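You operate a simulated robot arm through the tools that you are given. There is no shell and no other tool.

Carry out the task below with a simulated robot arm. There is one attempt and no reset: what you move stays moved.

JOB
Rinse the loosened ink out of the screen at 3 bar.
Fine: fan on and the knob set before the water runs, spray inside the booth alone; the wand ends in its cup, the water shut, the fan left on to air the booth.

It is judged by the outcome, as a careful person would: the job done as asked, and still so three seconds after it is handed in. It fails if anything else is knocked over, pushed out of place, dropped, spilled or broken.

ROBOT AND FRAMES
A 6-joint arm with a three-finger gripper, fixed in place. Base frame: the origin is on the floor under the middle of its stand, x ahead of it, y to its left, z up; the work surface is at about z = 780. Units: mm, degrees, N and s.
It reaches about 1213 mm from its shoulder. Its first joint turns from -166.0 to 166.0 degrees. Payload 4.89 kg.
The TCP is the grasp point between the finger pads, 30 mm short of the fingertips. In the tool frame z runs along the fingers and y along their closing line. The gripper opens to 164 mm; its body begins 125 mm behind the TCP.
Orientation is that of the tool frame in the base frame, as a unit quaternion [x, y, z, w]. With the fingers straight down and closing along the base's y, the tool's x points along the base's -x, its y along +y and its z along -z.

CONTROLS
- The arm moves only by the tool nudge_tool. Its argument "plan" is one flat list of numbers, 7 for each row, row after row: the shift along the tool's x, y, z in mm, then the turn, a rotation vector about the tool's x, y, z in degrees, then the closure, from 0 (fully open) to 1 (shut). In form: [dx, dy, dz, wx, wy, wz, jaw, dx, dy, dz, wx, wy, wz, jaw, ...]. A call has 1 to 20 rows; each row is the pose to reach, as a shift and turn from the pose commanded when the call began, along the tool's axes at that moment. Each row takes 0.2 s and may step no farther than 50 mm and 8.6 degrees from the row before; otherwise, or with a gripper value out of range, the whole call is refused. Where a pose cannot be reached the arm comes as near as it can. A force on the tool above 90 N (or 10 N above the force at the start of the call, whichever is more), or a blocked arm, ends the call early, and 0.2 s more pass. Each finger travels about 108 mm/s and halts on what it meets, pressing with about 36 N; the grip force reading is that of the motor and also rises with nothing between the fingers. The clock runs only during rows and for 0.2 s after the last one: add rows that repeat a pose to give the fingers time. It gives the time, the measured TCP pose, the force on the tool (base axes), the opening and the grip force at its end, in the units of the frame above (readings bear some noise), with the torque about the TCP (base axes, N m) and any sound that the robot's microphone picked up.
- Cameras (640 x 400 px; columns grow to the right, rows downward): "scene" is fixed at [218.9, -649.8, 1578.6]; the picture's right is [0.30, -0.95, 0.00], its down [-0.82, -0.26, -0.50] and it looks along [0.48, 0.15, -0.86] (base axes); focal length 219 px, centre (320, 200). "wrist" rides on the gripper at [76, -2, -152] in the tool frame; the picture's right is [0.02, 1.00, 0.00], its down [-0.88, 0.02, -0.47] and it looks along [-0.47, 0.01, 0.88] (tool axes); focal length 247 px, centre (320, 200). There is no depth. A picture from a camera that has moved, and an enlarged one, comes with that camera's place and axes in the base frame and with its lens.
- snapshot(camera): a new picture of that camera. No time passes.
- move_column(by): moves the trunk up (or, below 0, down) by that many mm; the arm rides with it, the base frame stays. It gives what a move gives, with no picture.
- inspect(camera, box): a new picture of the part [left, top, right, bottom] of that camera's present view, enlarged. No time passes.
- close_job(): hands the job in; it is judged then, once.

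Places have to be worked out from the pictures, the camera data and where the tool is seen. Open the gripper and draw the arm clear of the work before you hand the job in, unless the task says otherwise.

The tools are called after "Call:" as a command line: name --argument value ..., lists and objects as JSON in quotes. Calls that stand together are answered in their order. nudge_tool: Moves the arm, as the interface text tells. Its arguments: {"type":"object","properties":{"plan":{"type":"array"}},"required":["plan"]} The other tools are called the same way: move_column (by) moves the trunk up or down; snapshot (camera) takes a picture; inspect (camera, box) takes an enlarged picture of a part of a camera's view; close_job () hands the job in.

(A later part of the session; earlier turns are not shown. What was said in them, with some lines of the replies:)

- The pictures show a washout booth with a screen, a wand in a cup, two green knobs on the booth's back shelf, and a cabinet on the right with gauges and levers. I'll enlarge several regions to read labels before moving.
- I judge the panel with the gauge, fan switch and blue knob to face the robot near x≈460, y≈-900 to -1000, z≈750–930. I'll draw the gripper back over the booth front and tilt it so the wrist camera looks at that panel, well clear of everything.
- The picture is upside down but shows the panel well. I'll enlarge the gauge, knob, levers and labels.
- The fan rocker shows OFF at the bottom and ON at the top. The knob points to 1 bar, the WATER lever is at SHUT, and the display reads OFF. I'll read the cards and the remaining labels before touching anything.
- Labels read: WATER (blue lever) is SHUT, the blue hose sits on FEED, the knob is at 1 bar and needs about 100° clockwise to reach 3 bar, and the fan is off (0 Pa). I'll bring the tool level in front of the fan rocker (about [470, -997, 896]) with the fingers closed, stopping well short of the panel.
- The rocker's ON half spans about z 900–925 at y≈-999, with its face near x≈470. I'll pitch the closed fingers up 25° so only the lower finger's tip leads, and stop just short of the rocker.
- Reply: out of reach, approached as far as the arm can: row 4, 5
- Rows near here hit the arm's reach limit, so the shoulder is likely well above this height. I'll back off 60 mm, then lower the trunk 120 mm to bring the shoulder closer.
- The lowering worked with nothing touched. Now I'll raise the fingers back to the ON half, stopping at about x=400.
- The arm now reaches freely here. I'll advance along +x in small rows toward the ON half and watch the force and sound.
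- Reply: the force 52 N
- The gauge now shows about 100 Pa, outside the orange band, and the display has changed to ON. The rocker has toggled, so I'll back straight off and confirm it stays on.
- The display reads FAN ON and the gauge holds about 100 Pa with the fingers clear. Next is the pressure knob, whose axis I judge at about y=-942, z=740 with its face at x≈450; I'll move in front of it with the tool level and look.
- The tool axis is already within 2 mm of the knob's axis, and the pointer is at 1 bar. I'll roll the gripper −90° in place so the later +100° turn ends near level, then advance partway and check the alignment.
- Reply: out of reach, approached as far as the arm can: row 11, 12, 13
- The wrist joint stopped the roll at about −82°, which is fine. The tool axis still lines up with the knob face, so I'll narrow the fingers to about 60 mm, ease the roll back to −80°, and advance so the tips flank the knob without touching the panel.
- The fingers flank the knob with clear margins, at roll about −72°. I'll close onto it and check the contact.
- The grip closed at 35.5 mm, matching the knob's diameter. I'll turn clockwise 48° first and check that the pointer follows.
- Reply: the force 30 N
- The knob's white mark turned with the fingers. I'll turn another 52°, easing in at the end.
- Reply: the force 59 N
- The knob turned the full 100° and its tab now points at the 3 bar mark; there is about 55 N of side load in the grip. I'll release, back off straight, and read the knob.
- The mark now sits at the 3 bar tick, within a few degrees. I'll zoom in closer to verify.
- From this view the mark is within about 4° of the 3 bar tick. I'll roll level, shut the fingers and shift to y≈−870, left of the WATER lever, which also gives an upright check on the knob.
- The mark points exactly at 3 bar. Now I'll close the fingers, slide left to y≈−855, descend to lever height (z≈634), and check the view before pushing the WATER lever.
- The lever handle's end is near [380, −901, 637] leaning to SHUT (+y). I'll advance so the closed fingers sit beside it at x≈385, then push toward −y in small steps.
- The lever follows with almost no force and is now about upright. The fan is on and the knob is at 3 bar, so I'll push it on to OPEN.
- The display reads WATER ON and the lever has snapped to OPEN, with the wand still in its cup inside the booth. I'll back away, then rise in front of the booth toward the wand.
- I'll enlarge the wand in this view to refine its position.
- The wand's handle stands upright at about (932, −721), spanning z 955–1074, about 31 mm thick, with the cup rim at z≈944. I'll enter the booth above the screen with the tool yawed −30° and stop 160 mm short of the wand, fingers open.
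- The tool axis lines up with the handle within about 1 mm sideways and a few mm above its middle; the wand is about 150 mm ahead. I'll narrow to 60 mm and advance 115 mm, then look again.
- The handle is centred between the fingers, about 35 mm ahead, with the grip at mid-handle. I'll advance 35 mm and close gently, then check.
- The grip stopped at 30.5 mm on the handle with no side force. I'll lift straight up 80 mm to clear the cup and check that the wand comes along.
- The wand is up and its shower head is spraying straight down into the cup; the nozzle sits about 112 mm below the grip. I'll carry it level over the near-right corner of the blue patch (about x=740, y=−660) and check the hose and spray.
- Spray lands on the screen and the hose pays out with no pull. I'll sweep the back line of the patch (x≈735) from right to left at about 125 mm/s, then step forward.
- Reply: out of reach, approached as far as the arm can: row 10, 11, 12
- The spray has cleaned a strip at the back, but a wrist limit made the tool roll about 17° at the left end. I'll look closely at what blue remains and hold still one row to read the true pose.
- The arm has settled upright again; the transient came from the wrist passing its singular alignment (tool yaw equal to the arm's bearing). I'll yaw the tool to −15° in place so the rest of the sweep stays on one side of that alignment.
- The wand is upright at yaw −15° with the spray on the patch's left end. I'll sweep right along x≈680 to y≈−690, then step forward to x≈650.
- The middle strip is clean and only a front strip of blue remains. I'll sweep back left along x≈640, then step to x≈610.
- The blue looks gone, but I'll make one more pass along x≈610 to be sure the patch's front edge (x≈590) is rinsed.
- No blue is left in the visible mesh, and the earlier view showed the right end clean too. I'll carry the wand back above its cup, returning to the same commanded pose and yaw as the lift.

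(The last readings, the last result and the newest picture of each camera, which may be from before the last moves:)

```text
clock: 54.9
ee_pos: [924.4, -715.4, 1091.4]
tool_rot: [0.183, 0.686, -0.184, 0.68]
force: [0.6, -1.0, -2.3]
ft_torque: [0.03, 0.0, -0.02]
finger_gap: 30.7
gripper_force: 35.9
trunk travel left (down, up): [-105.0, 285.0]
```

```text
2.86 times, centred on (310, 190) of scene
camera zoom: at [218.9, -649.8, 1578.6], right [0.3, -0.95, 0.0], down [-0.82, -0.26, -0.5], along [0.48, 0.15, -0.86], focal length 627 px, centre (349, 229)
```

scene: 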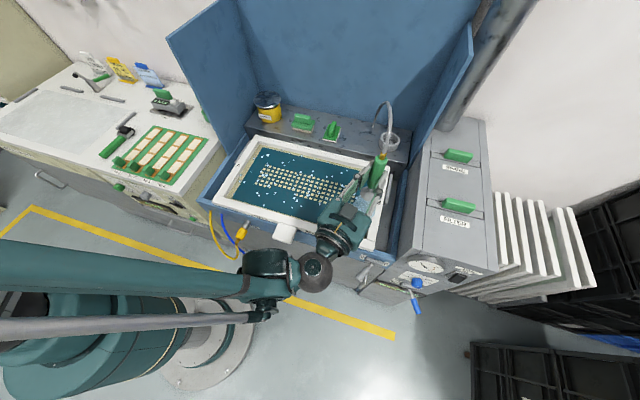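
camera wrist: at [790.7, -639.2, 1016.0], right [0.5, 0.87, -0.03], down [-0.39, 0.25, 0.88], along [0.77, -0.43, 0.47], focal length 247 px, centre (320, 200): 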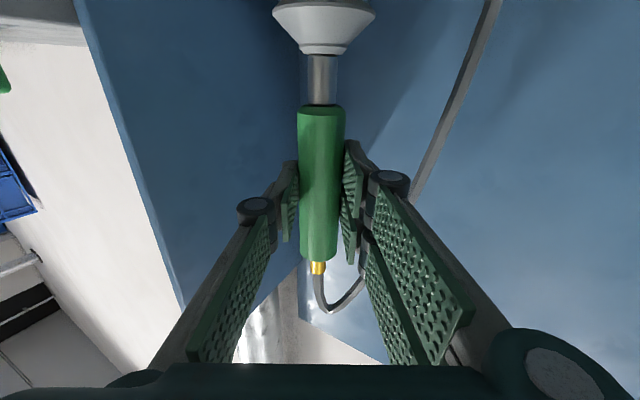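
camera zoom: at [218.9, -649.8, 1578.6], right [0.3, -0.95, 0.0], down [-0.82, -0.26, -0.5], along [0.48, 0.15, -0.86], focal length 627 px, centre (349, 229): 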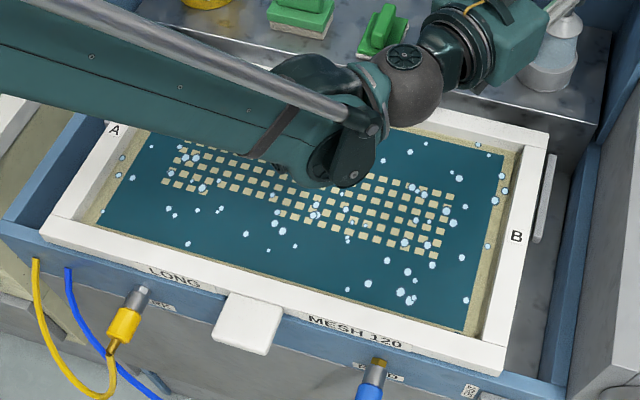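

The wand is back above the cup at the lift pose, and the whole visible mesh is free of blue. I'll lower partway (45 mm) and check that the head enters the cup cleanly.

Call:
nudge_tool --plan '[15, 0, 0, 0, 0, 0, 1, 30, 0, 0, 0, 0, 0, 1, 45, 0, 0, 0, 0, 0, 1, 45, 0, 0, 0, 0, 0, 1]'

Call:
snapshot --camera "wrist"

Call:
inspect --camera "scene" --box '[360, 80, 430, 170]'

```text
clock: 55.9
ee_pos: [924.4, -711.8, 1044.3]
tool_rot: [0.182, 0.686, -0.184, 0.68]
force: [0.0, -0.1, -1.5]
ft_torque: [0.04, 0.03, 0.0]
finger_gap: 30.5
gripper_force: 36.2
trunk travel left (down, up): [-105.0, 285.0]
```

```text
taken
camera wrist: at [790.2, -637.8, 969.7], right [0.5, 0.87, -0.03], down [-0.39, 0.25, 0.88], along [0.77, -0.43, 0.47], focal length 247 px, centre (320, 200)
```

wrist: 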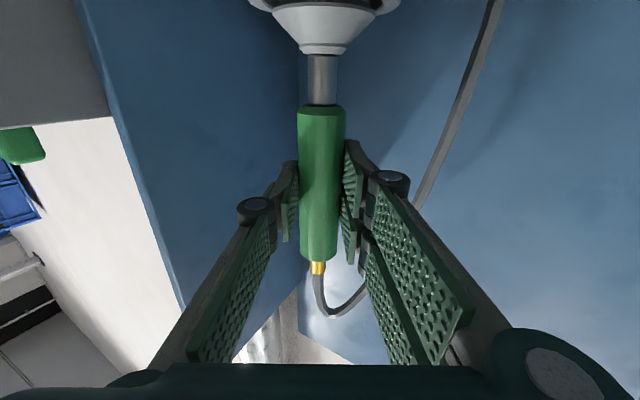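

```text
4.44 times, centred on (395, 125) of scene
camera zoom: at [218.9, -649.8, 1578.6], right [0.3, -0.95, 0.0], down [-0.82, -0.26, -0.5], along [0.48, 0.15, -0.86], focal length 975 px, centre (-13, 533)
```

zoom: 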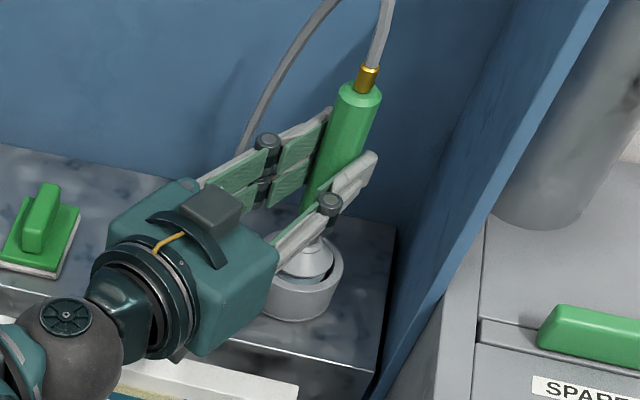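

The head is centred over the cup with no contact force. I'll lower the remaining 35 mm in small steps.

Call:
nudge_tool --plan '[10, 0, 0, 0, 0, 0, 1, 20, 0, 0, 0, 0, 0, 1, 28, 0, 0, 0, 0, 0, 1, 34, 0, 0, 0, 0, 0, 1, 34, 0, 0, 0, 0, 0, 1]'

Call:
snapshot --camera "wrist"

Call:
inspect --camera "scene" --box '[360, 80, 430, 170]'

```text
clock: 57.1
ee_pos: [923.0, -714.3, 1010.0]
tool_rot: [0.183, 0.686, -0.184, 0.68]
force: [0.2, -0.5, -1.7]
ft_torque: [-0.01, 0.05, -0.01]
finger_gap: 30.9
gripper_force: 36.5
trunk travel left (down, up): [-105.0, 285.0]
```

```text
taken
camera wrist: at [789.1, -638.5, 935.1], right [0.5, 0.87, -0.03], down [-0.39, 0.25, 0.88], along [0.77, -0.43, 0.47], focal length 247 px, centre (320, 200)
```

wrist: 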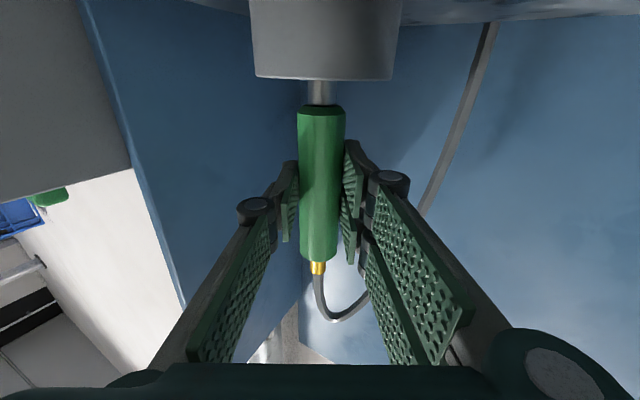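

```text
4.44 times, centred on (395, 125) of scene
camera zoom: at [218.9, -649.8, 1578.6], right [0.3, -0.95, 0.0], down [-0.82, -0.26, -0.5], along [0.48, 0.15, -0.86], focal length 975 px, centre (-13, 533)
```

zoom: 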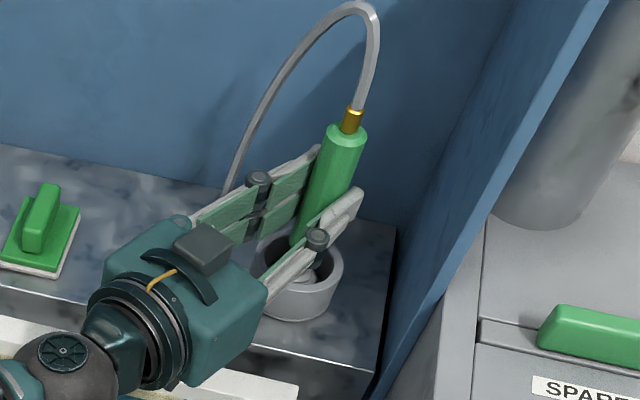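

The wand is in the cup, but the sensor still carries about 2 N of its weight. I'll lower a further 2–3 mm so it rests before I let go.

Call:
nudge_tool --plan '[1, 0, 0, 0, 0, 0, 1, 2, 0, 0, 0, 0, 0, 1, 2, 0, 0, 0, 0, 0, 1]'

```text
clock: 57.9
ee_pos: [922.2, -712.9, 1009.2]
tool_rot: [0.183, 0.686, -0.184, 0.68]
force: [0.3, -0.7, 6.2]
ft_torque: [-0.05, -0.25, -0.09]
finger_gap: 30.7
gripper_force: 35.5
trunk travel left (down, up): [-105.0, 285.0]
```

The force flipped to +6 N upward, so the wand is seated. I'll open slowly to 60 mm and check that it stands before withdrawing.

Call:
nudge_tool --plan '[0, 0, 0, 0, 0, 0, 0.78, 0, 0, 0, 0, 0, 0, 0.7, 0, 0, 0, 0, 0, 0, 0.63, 0, 0, 0, 0, 0, 0, 0.63]'

Call:
snapshot --camera "wrist"

Call:
inspect --camera "scene" --box '[360, 80, 430, 170]'

```text
clock: 58.9
ee_pos: [924.3, -712.4, 1007.8]
tool_rot: [0.182, 0.686, -0.183, 0.68]
force: [-0.7, -0.2, 0.1]
ft_torque: [0.05, -0.03, 0.0]
finger_gap: 60.7
gripper_force: 0.1
trunk travel left (down, up): [-105.0, 285.0]
```

```text
taken
camera wrist: at [789.5, -637.9, 933.0], right [0.5, 0.87, -0.03], down [-0.39, 0.25, 0.88], along [0.77, -0.43, 0.47], focal length 247 px, centre (320, 200)
```

wrist: 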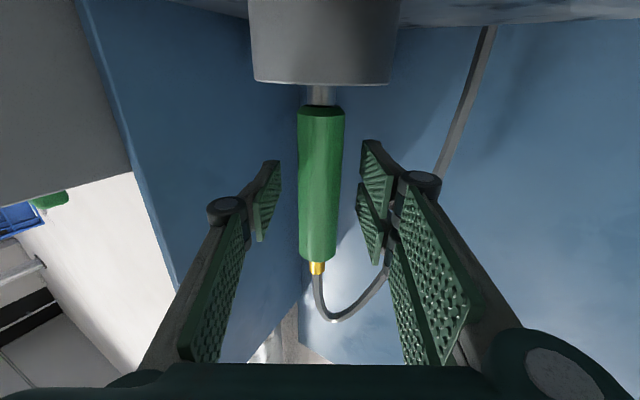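

```text
4.44 times, centred on (395, 125) of scene
camera zoom: at [218.9, -649.8, 1578.6], right [0.3, -0.95, 0.0], down [-0.82, -0.26, -0.5], along [0.48, 0.15, -0.86], focal length 975 px, centre (-13, 533)
```

zoom: 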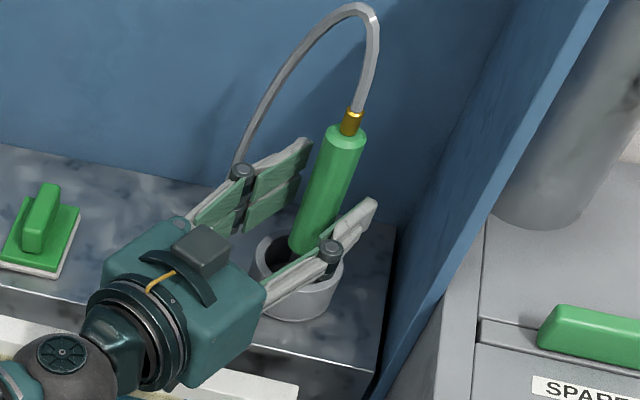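

The wand stands in its cup unassisted. I'll withdraw straight back, then leave the booth the way I came.

Call:
nudge_tool --plan '[0, 0, -25, 0, 0, 0, 0.63, 0, 0, -55, 0, 0, 0, 0.63, 0, 0, -90, 0, 0, 0, 0.63, 0, 0, -125, 0, 0, 0, 0.63, 0, 0, -160, 0, 0, 0, 0.63, -4, -23, -196, -2.5, 0, 0, 0.7, -8, -46, -232, -5, 0, 0, 0.8, -12, -69, -268, -7.5, 0, 0, 0.9, -16, -91, -305, -10, 0, 0, 1, -20, -114, -341, -12.5, 0, 0, 1, -24, -137, -377, -15, 0, 0, 1, -28, -160, -413, -17.5, 0, 0, 1, -32, -183, -449, -20, 0, 0, 1, -36, -205, -486, -22.5, 0, 0, 1, -40, -228, -522, -25, 0, 0, 1, -45, -251, -558, -27.5, 0, 0, 1, -50, -274, -594, -30, 0, 0, 1]'

Call:
snapshot --camera "wrist"

Call:
snapshot --camera "scene"

Call:
inspect --camera "scene" --box '[220, 120, 400, 260]'

Call:
inspect --camera "scene" --box '[360, 70, 430, 170]'

```text
clock: 62.5
ee_pos: [270.0, -651.9, 1067.0]
tool_rot: [0.0, 0.711, 0.0, 0.703]
force: [1.7, 1.0, 0.4]
ft_torque: [0.0, 0.02, -0.07]
finger_gap: 0.0
gripper_force: 36.3
trunk travel left (down, up): [-105.0, 285.0]
```

```text
taken
camera wrist: at [116.6, -653.2, 991.1], right [0.0, 1.0, -0.02], down [-0.46, 0.02, 0.89], along [0.89, 0.01, 0.46], focal length 247 px, centre (320, 200)
```

wrist: 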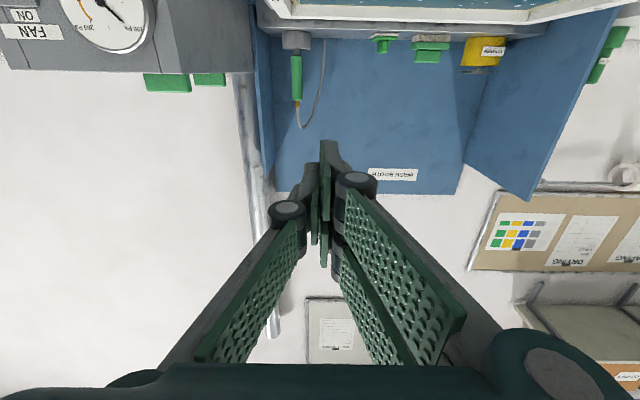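

```text
taken
```

scene: 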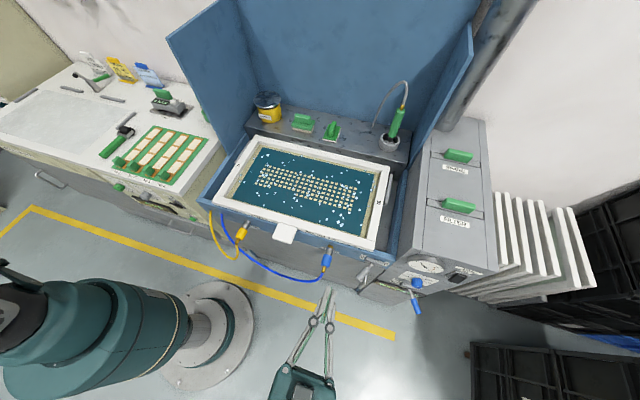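

```text
2.86 times, centred on (310, 190) of scene
camera zoom: at [218.9, -649.8, 1578.6], right [0.3, -0.95, 0.0], down [-0.82, -0.26, -0.5], along [0.48, 0.15, -0.86], focal length 627 px, centre (349, 229)
```

zoom: 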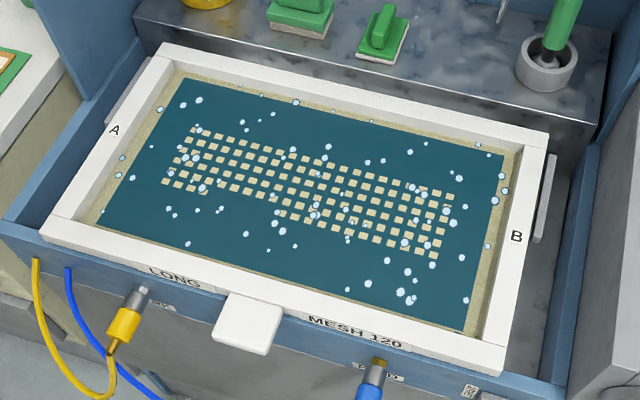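

```text
4.00 times, centred on (395, 120) of scene
camera zoom: at [218.9, -649.8, 1578.6], right [0.3, -0.95, 0.0], down [-0.82, -0.26, -0.5], along [0.48, 0.15, -0.86], focal length 877 px, centre (20, 520)
```

zoom: 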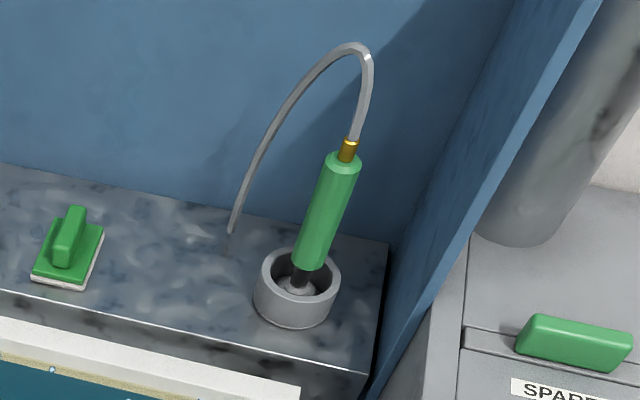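

The mesh is fully clear of blue and the wand is back in its cup. Now I must shut the water: I'll lower the trunk 100 mm for better reach to the low lever from its far (−y) side.

Call:
move_column --by -100

Call:
snapshot --camera "scene"

```text
clock: 63.8
ee_pos: [269.1, -651.3, 966.9]
tool_rot: [0.0, 0.71, 0.0, 0.704]
force: [0.2, 0.2, 0.1]
ft_torque: [-0.02, 0.0, -0.02]
finger_gap: 0.0
gripper_force: 35.4
trunk travel left (down, up): [-5.0, 385.0]
```

```text
taken
```

scene: 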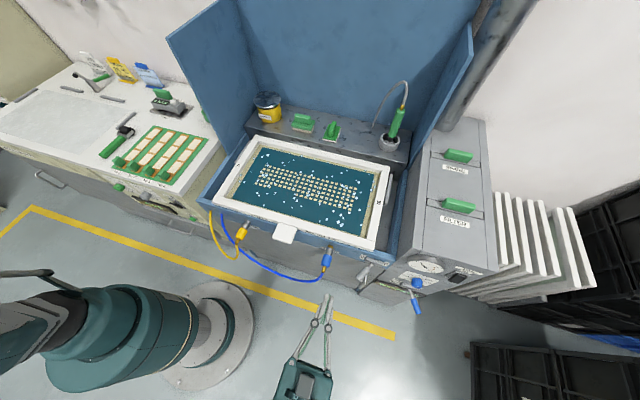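

Nothing was disturbed. I'll move at x≈276, well clear of the panel, to y≈−1050 and lever height on the far side of the lever.

Call:
nudge_tool --plan '[27, -33, 0, 0, 0, 0, 1, 54, -66, 1, 0, 0, 0, 1, 82, -100, 2, 0, 0, 0, 1, 109, -133, 3, 0, 0, 0, 1, 136, -166, 4, 0, 0, 0, 1, 163, -200, 5, 0, 0, 0, 1, 191, -233, 6, 0, 0, 0, 1, 218, -266, 7, 0, 0, 0, 1, 245, -299, 7, 0, 0, 0, 1, 272, -333, 7, 0, 0, 0, 1, 300, -366, 7, 0, 0, 0, 1, 327, -399, 7, 0, 0, 0, 1]'

Call:
snapshot --camera "wrist"

Call:
snapshot --camera "scene"

```text
clock: 66.4
ee_pos: [271.6, -1051.2, 639.6]
tool_rot: [-0.001, 0.71, 0.001, 0.705]
force: [0.3, 0.3, 1.9]
ft_torque: [-0.01, 0.32, -0.11]
finger_gap: 0.0
gripper_force: 36.0
trunk travel left (down, up): [-5.0, 385.0]
```

```text
taken
camera wrist: at [118.2, -1052.0, 564.7], right [0.0, 1.0, -0.02], down [-0.47, 0.02, 0.88], along [0.89, 0.01, 0.47], focal length 247 px, centre (320, 200)
```

wrist: 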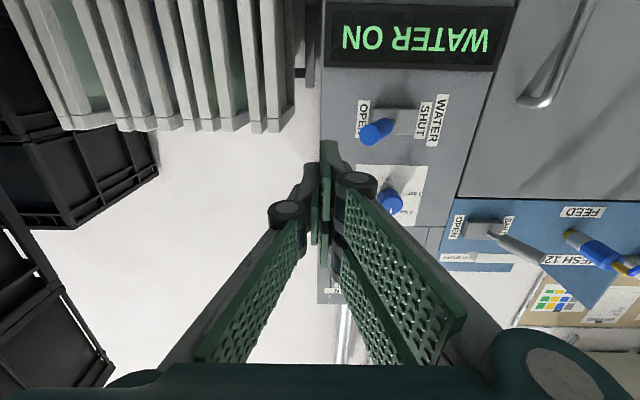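

```text
taken
```

scene: 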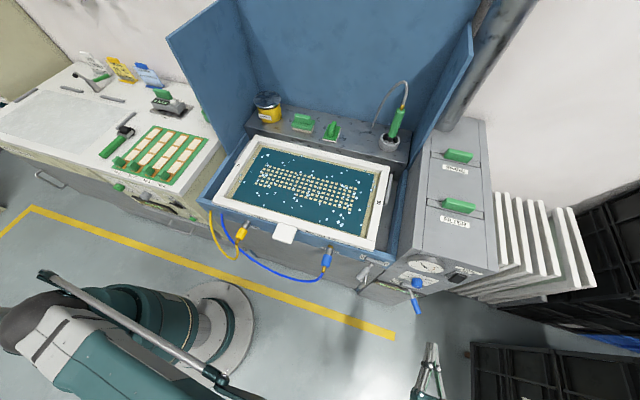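

The display shows WATER ON and the lever's end is near (380, −999, 628). I'll ease to y≈−1058, advance beside the handle to x≈385, and check before pushing toward SHUT.

Call:
nudge_tool --plan '[0, -7, 30, 0, 0, 0, 1, 0, -7, 60, 0, 0, 0, 1, 0, -7, 90, 0, 0, 0, 1, 0, -7, 113, 0, 0, 0, 1]'

Call:
snapshot --camera "wrist"

Call:
inspect --camera "scene" --box '[370, 255, 470, 335]'

```text
clock: 67.4
ee_pos: [385.4, -1056.5, 638.9]
tool_rot: [0.0, 0.71, 0.0, 0.704]
force: [0.3, 0.0, -0.1]
ft_torque: [0.01, 0.03, 0.01]
finger_gap: 0.0
gripper_force: 36.4
trunk travel left (down, up): [-5.0, 385.0]
```

```text
taken
camera wrist: at [232.1, -1058.1, 562.7], right [0.0, 1.0, -0.02], down [-0.47, 0.02, 0.88], along [0.89, 0.01, 0.47], focal length 247 px, centre (320, 200)
```

wrist: 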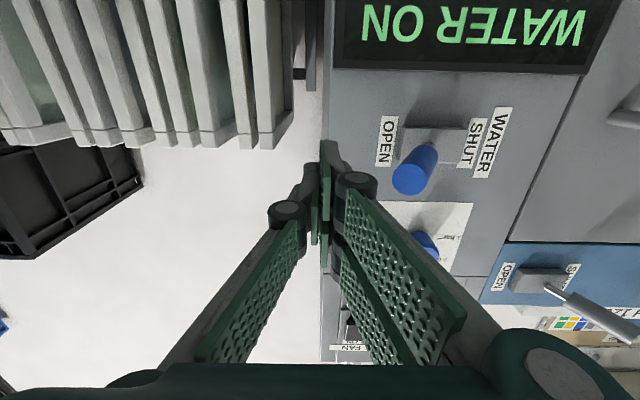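

```text
5.00 times, centred on (420, 295) of scene
camera zoom: at [218.9, -649.8, 1578.6], right [0.3, -0.95, 0.0], down [-0.82, -0.26, -0.5], along [0.48, 0.15, -0.86], focal length 1097 px, centre (-180, -275)
```

zoom: 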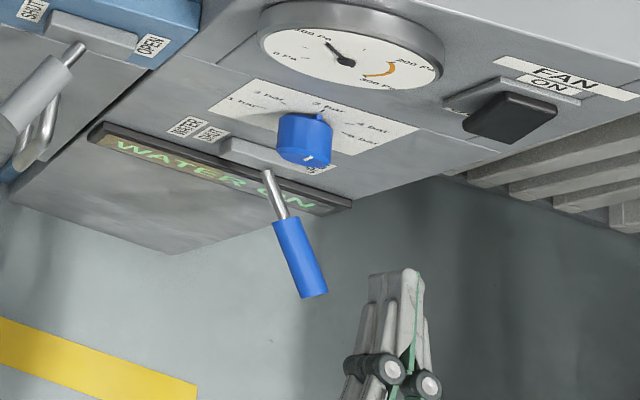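

The handle is ahead to the +y side, clear of the fingers. I'll push it toward SHUT in small steps, lowering 5 mm to meet it squarely.

Call:
nudge_tool --plan '[5, 12, 0, 0, 0, 0, 1, 5, 24, 0, 0, 0, 0, 1, 5, 36, 0, 0, 0, 0, 1, 5, 48, 0, 0, 0, 0, 1, 5, 60, 0, 0, 0, 0, 1, 5, 72, 0, 0, 0, 0, 1, 5, 84, 0, 0, 0, 0, 1, 5, 95, 0, 0, 0, 0, 1]'

Call:
snapshot --camera "wrist"

Call:
inspect --camera "scene" --box '[370, 255, 470, 335]'

```text
clock: 69.2
ee_pos: [387.3, -963.6, 633.8]
tool_rot: [0.0, 0.71, 0.001, 0.704]
force: [0.5, -1.4, -1.2]
ft_torque: [-0.02, -0.06, -0.01]
finger_gap: 0.0
gripper_force: 36.1
trunk travel left (down, up): [-5.0, 385.0]
```

```text
taken
camera wrist: at [233.8, -965.0, 558.5], right [0.0, 1.0, -0.02], down [-0.47, 0.02, 0.89], along [0.89, 0.01, 0.47], focal length 247 px, centre (320, 200)
```

wrist: 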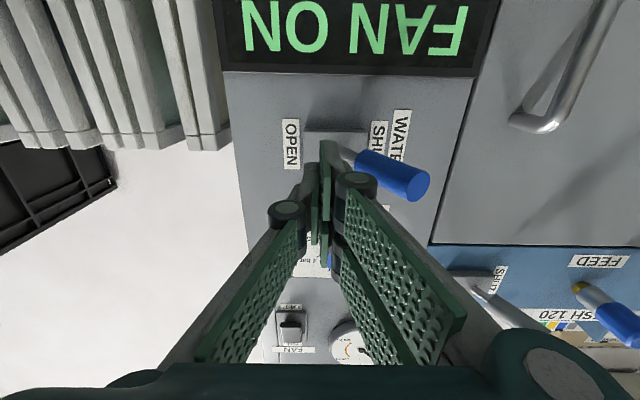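

```text
5.00 times, centred on (420, 295) of scene
camera zoom: at [218.9, -649.8, 1578.6], right [0.3, -0.95, 0.0], down [-0.82, -0.26, -0.5], along [0.48, 0.15, -0.86], focal length 1097 px, centre (-180, -275)
```

zoom: 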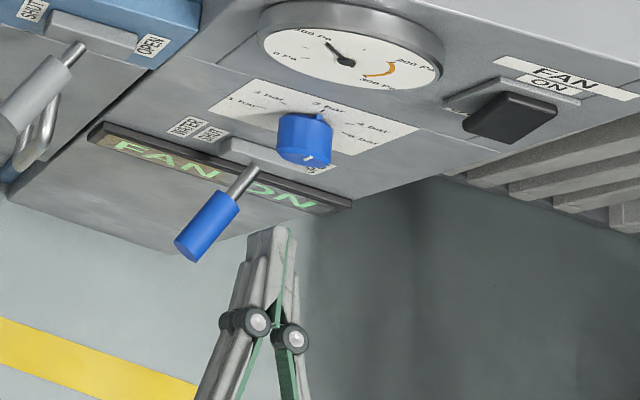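

The lever snapped to SHUT, matching its starting position, and the display is back to FAN ON with water off. I'll back away, rise clear, and open the gripper.

Call:
nudge_tool --plan '[0, -8, -30, 0, 0, 0, 1, 0, -8, -70, 0, 0, 0, 1, 0, -8, -112, 0, 0, 0, 1, -35, 20, -115, 0, 0, 0, 0.8, -70, 48, -118, 0, 0, 0, 0.6, -105, 76, -120, 0, 0, 0, 0.4, -140, 104, -122, 0, 0, 0, 0.2, -175, 132, -124, 0, 0, 0, 0, -210, 160, -126, 0, 0, 0, 0, -245, 188, -128, 0, 0, 0, 0, -280, 216, -130, 0, 0, 0, 0, -315, 244, -130, 0, 0, 0, 0, -350, 272, -130, 0, 0, 0, 0]'

Call:
snapshot --camera "wrist"

Call:
snapshot --camera "scene"

Call:
inspect --camera "scene" --box '[350, 240, 510, 330]'

Call:
inspect --camera "scene" --box '[200, 70, 440, 260]'

```text
clock: 72.0
ee_pos: [258.6, -692.7, 984.0]
tool_rot: [0.0, 0.71, 0.0, 0.705]
force: [-0.2, -2.8, -1.3]
ft_torque: [0.01, -0.23, 0.36]
finger_gap: 164.1
gripper_force: 0.0
trunk travel left (down, up): [-5.0, 385.0]
```

```text
taken
camera wrist: at [105.9, -694.1, 908.3], right [0.0, 1.0, -0.02], down [-0.47, 0.02, 0.89], along [0.89, 0.01, 0.47], focal length 247 px, centre (320, 200)
```

wrist: 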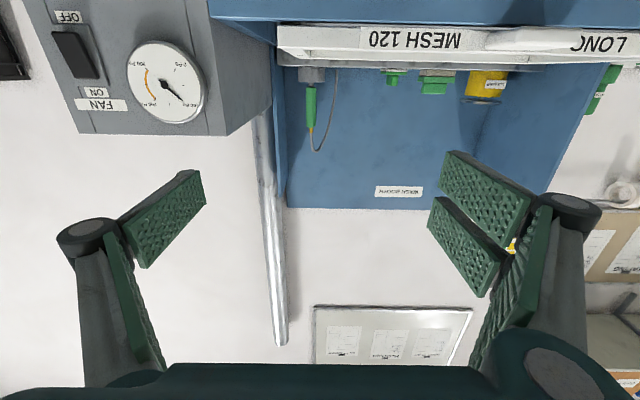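

```text
taken
```

scene: 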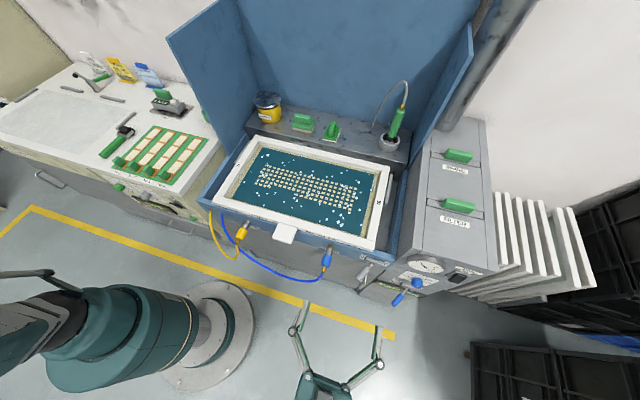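

```text
4.00 times, centred on (430, 285) of scene
camera zoom: at [218.9, -649.8, 1578.6], right [0.3, -0.95, 0.0], down [-0.82, -0.26, -0.5], along [0.48, 0.15, -0.86], focal length 877 px, centre (-120, -140)
```

zoom: 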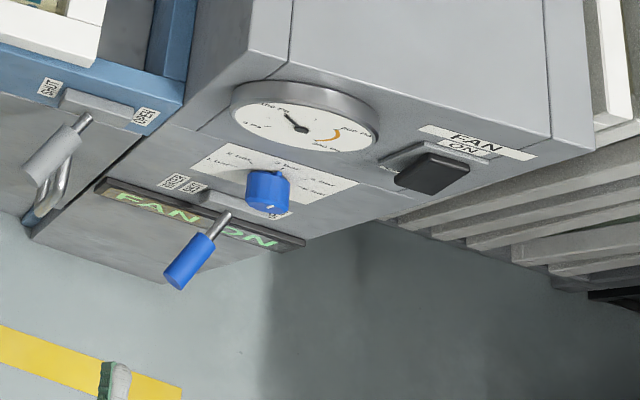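

```text
2.11 times, centred on (320, 165) of scene
camera zoom: at [218.9, -649.8, 1578.6], right [0.3, -0.95, 0.0], down [-0.82, -0.26, -0.5], along [0.48, 0.15, -0.86], focal length 462 px, centre (320, 274)
```

zoom: 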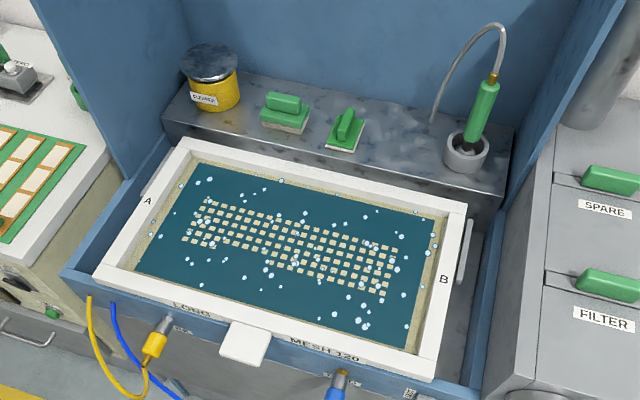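

Everything reads right: FAN ON, about 100 Pa, lever SHUT, wand in its cup. Before handing in I'll take a last close look at the mesh for residue and at the knob.

Call:
inspect --camera "scene" --box '[240, 150, 370, 230]'

Call:
inspect --camera "scene" --box '[400, 264, 440, 290]'

```text
4.92 times, centred on (305, 190) of scene
camera zoom: at [218.9, -649.8, 1578.6], right [0.3, -0.95, 0.0], down [-0.82, -0.26, -0.5], along [0.48, 0.15, -0.86], focal length 1080 px, centre (394, 249)
```

zoom: 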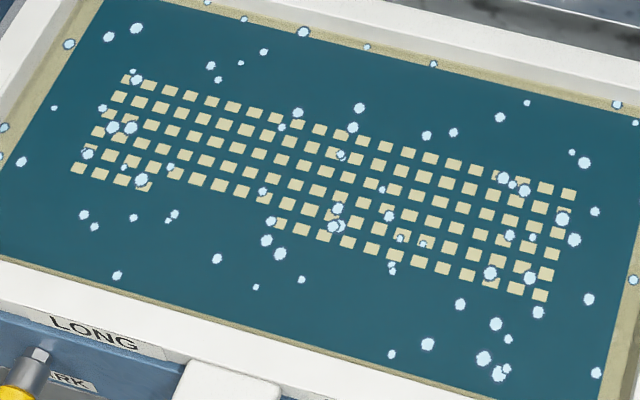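

```text
15.38 times, centred on (420, 277) of scene
camera zoom: at [218.9, -649.8, 1578.6], right [0.3, -0.95, 0.0], down [-0.82, -0.26, -0.5], along [0.48, 0.15, -0.86], focal length 3374 px, centre (-1218, -985)
```

zoom: 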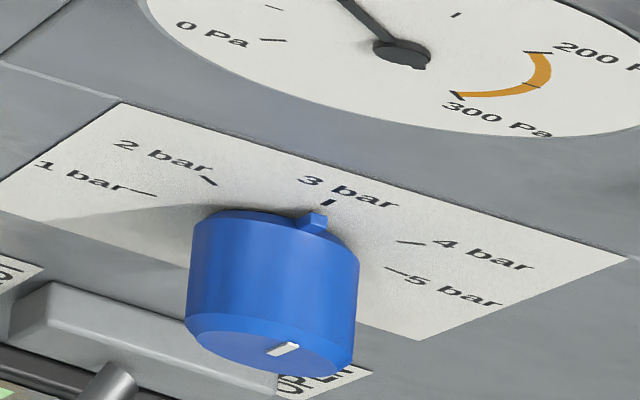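

The mesh is clean throughout, the knob is at 3 bar, the water is shut, the fan is on, and the wand is in its cup. The gripper is open and clear, so I'm handing the job in.

Call:
close_job

```text
The job is handed in.
```

The screen is rinsed: the last close-up shows no blue ink left in the mesh, only water drops. The job is handed in; I haven't seen the verdict.

- **Before the water:** I switched the fan on first, and its gauge read about 100 Pa, below the orange band. Then I turned the knob from 1 bar to 3 bar, and only after that opened the water lever.
- **Spraying:** The water ran only with the nozzle inside the booth, either over the screen or in the cup. On the first pass, at the left end of the screen, the arm tilted the wand about 17° for a moment. The later passes were steady.
- **How it was left:** The wand is back in its cup, the water lever is at SHUT, and the display reads FAN ON with the fan running. The gripper is open and clear of the booth, and nothing else looks out of place in the final pictures.
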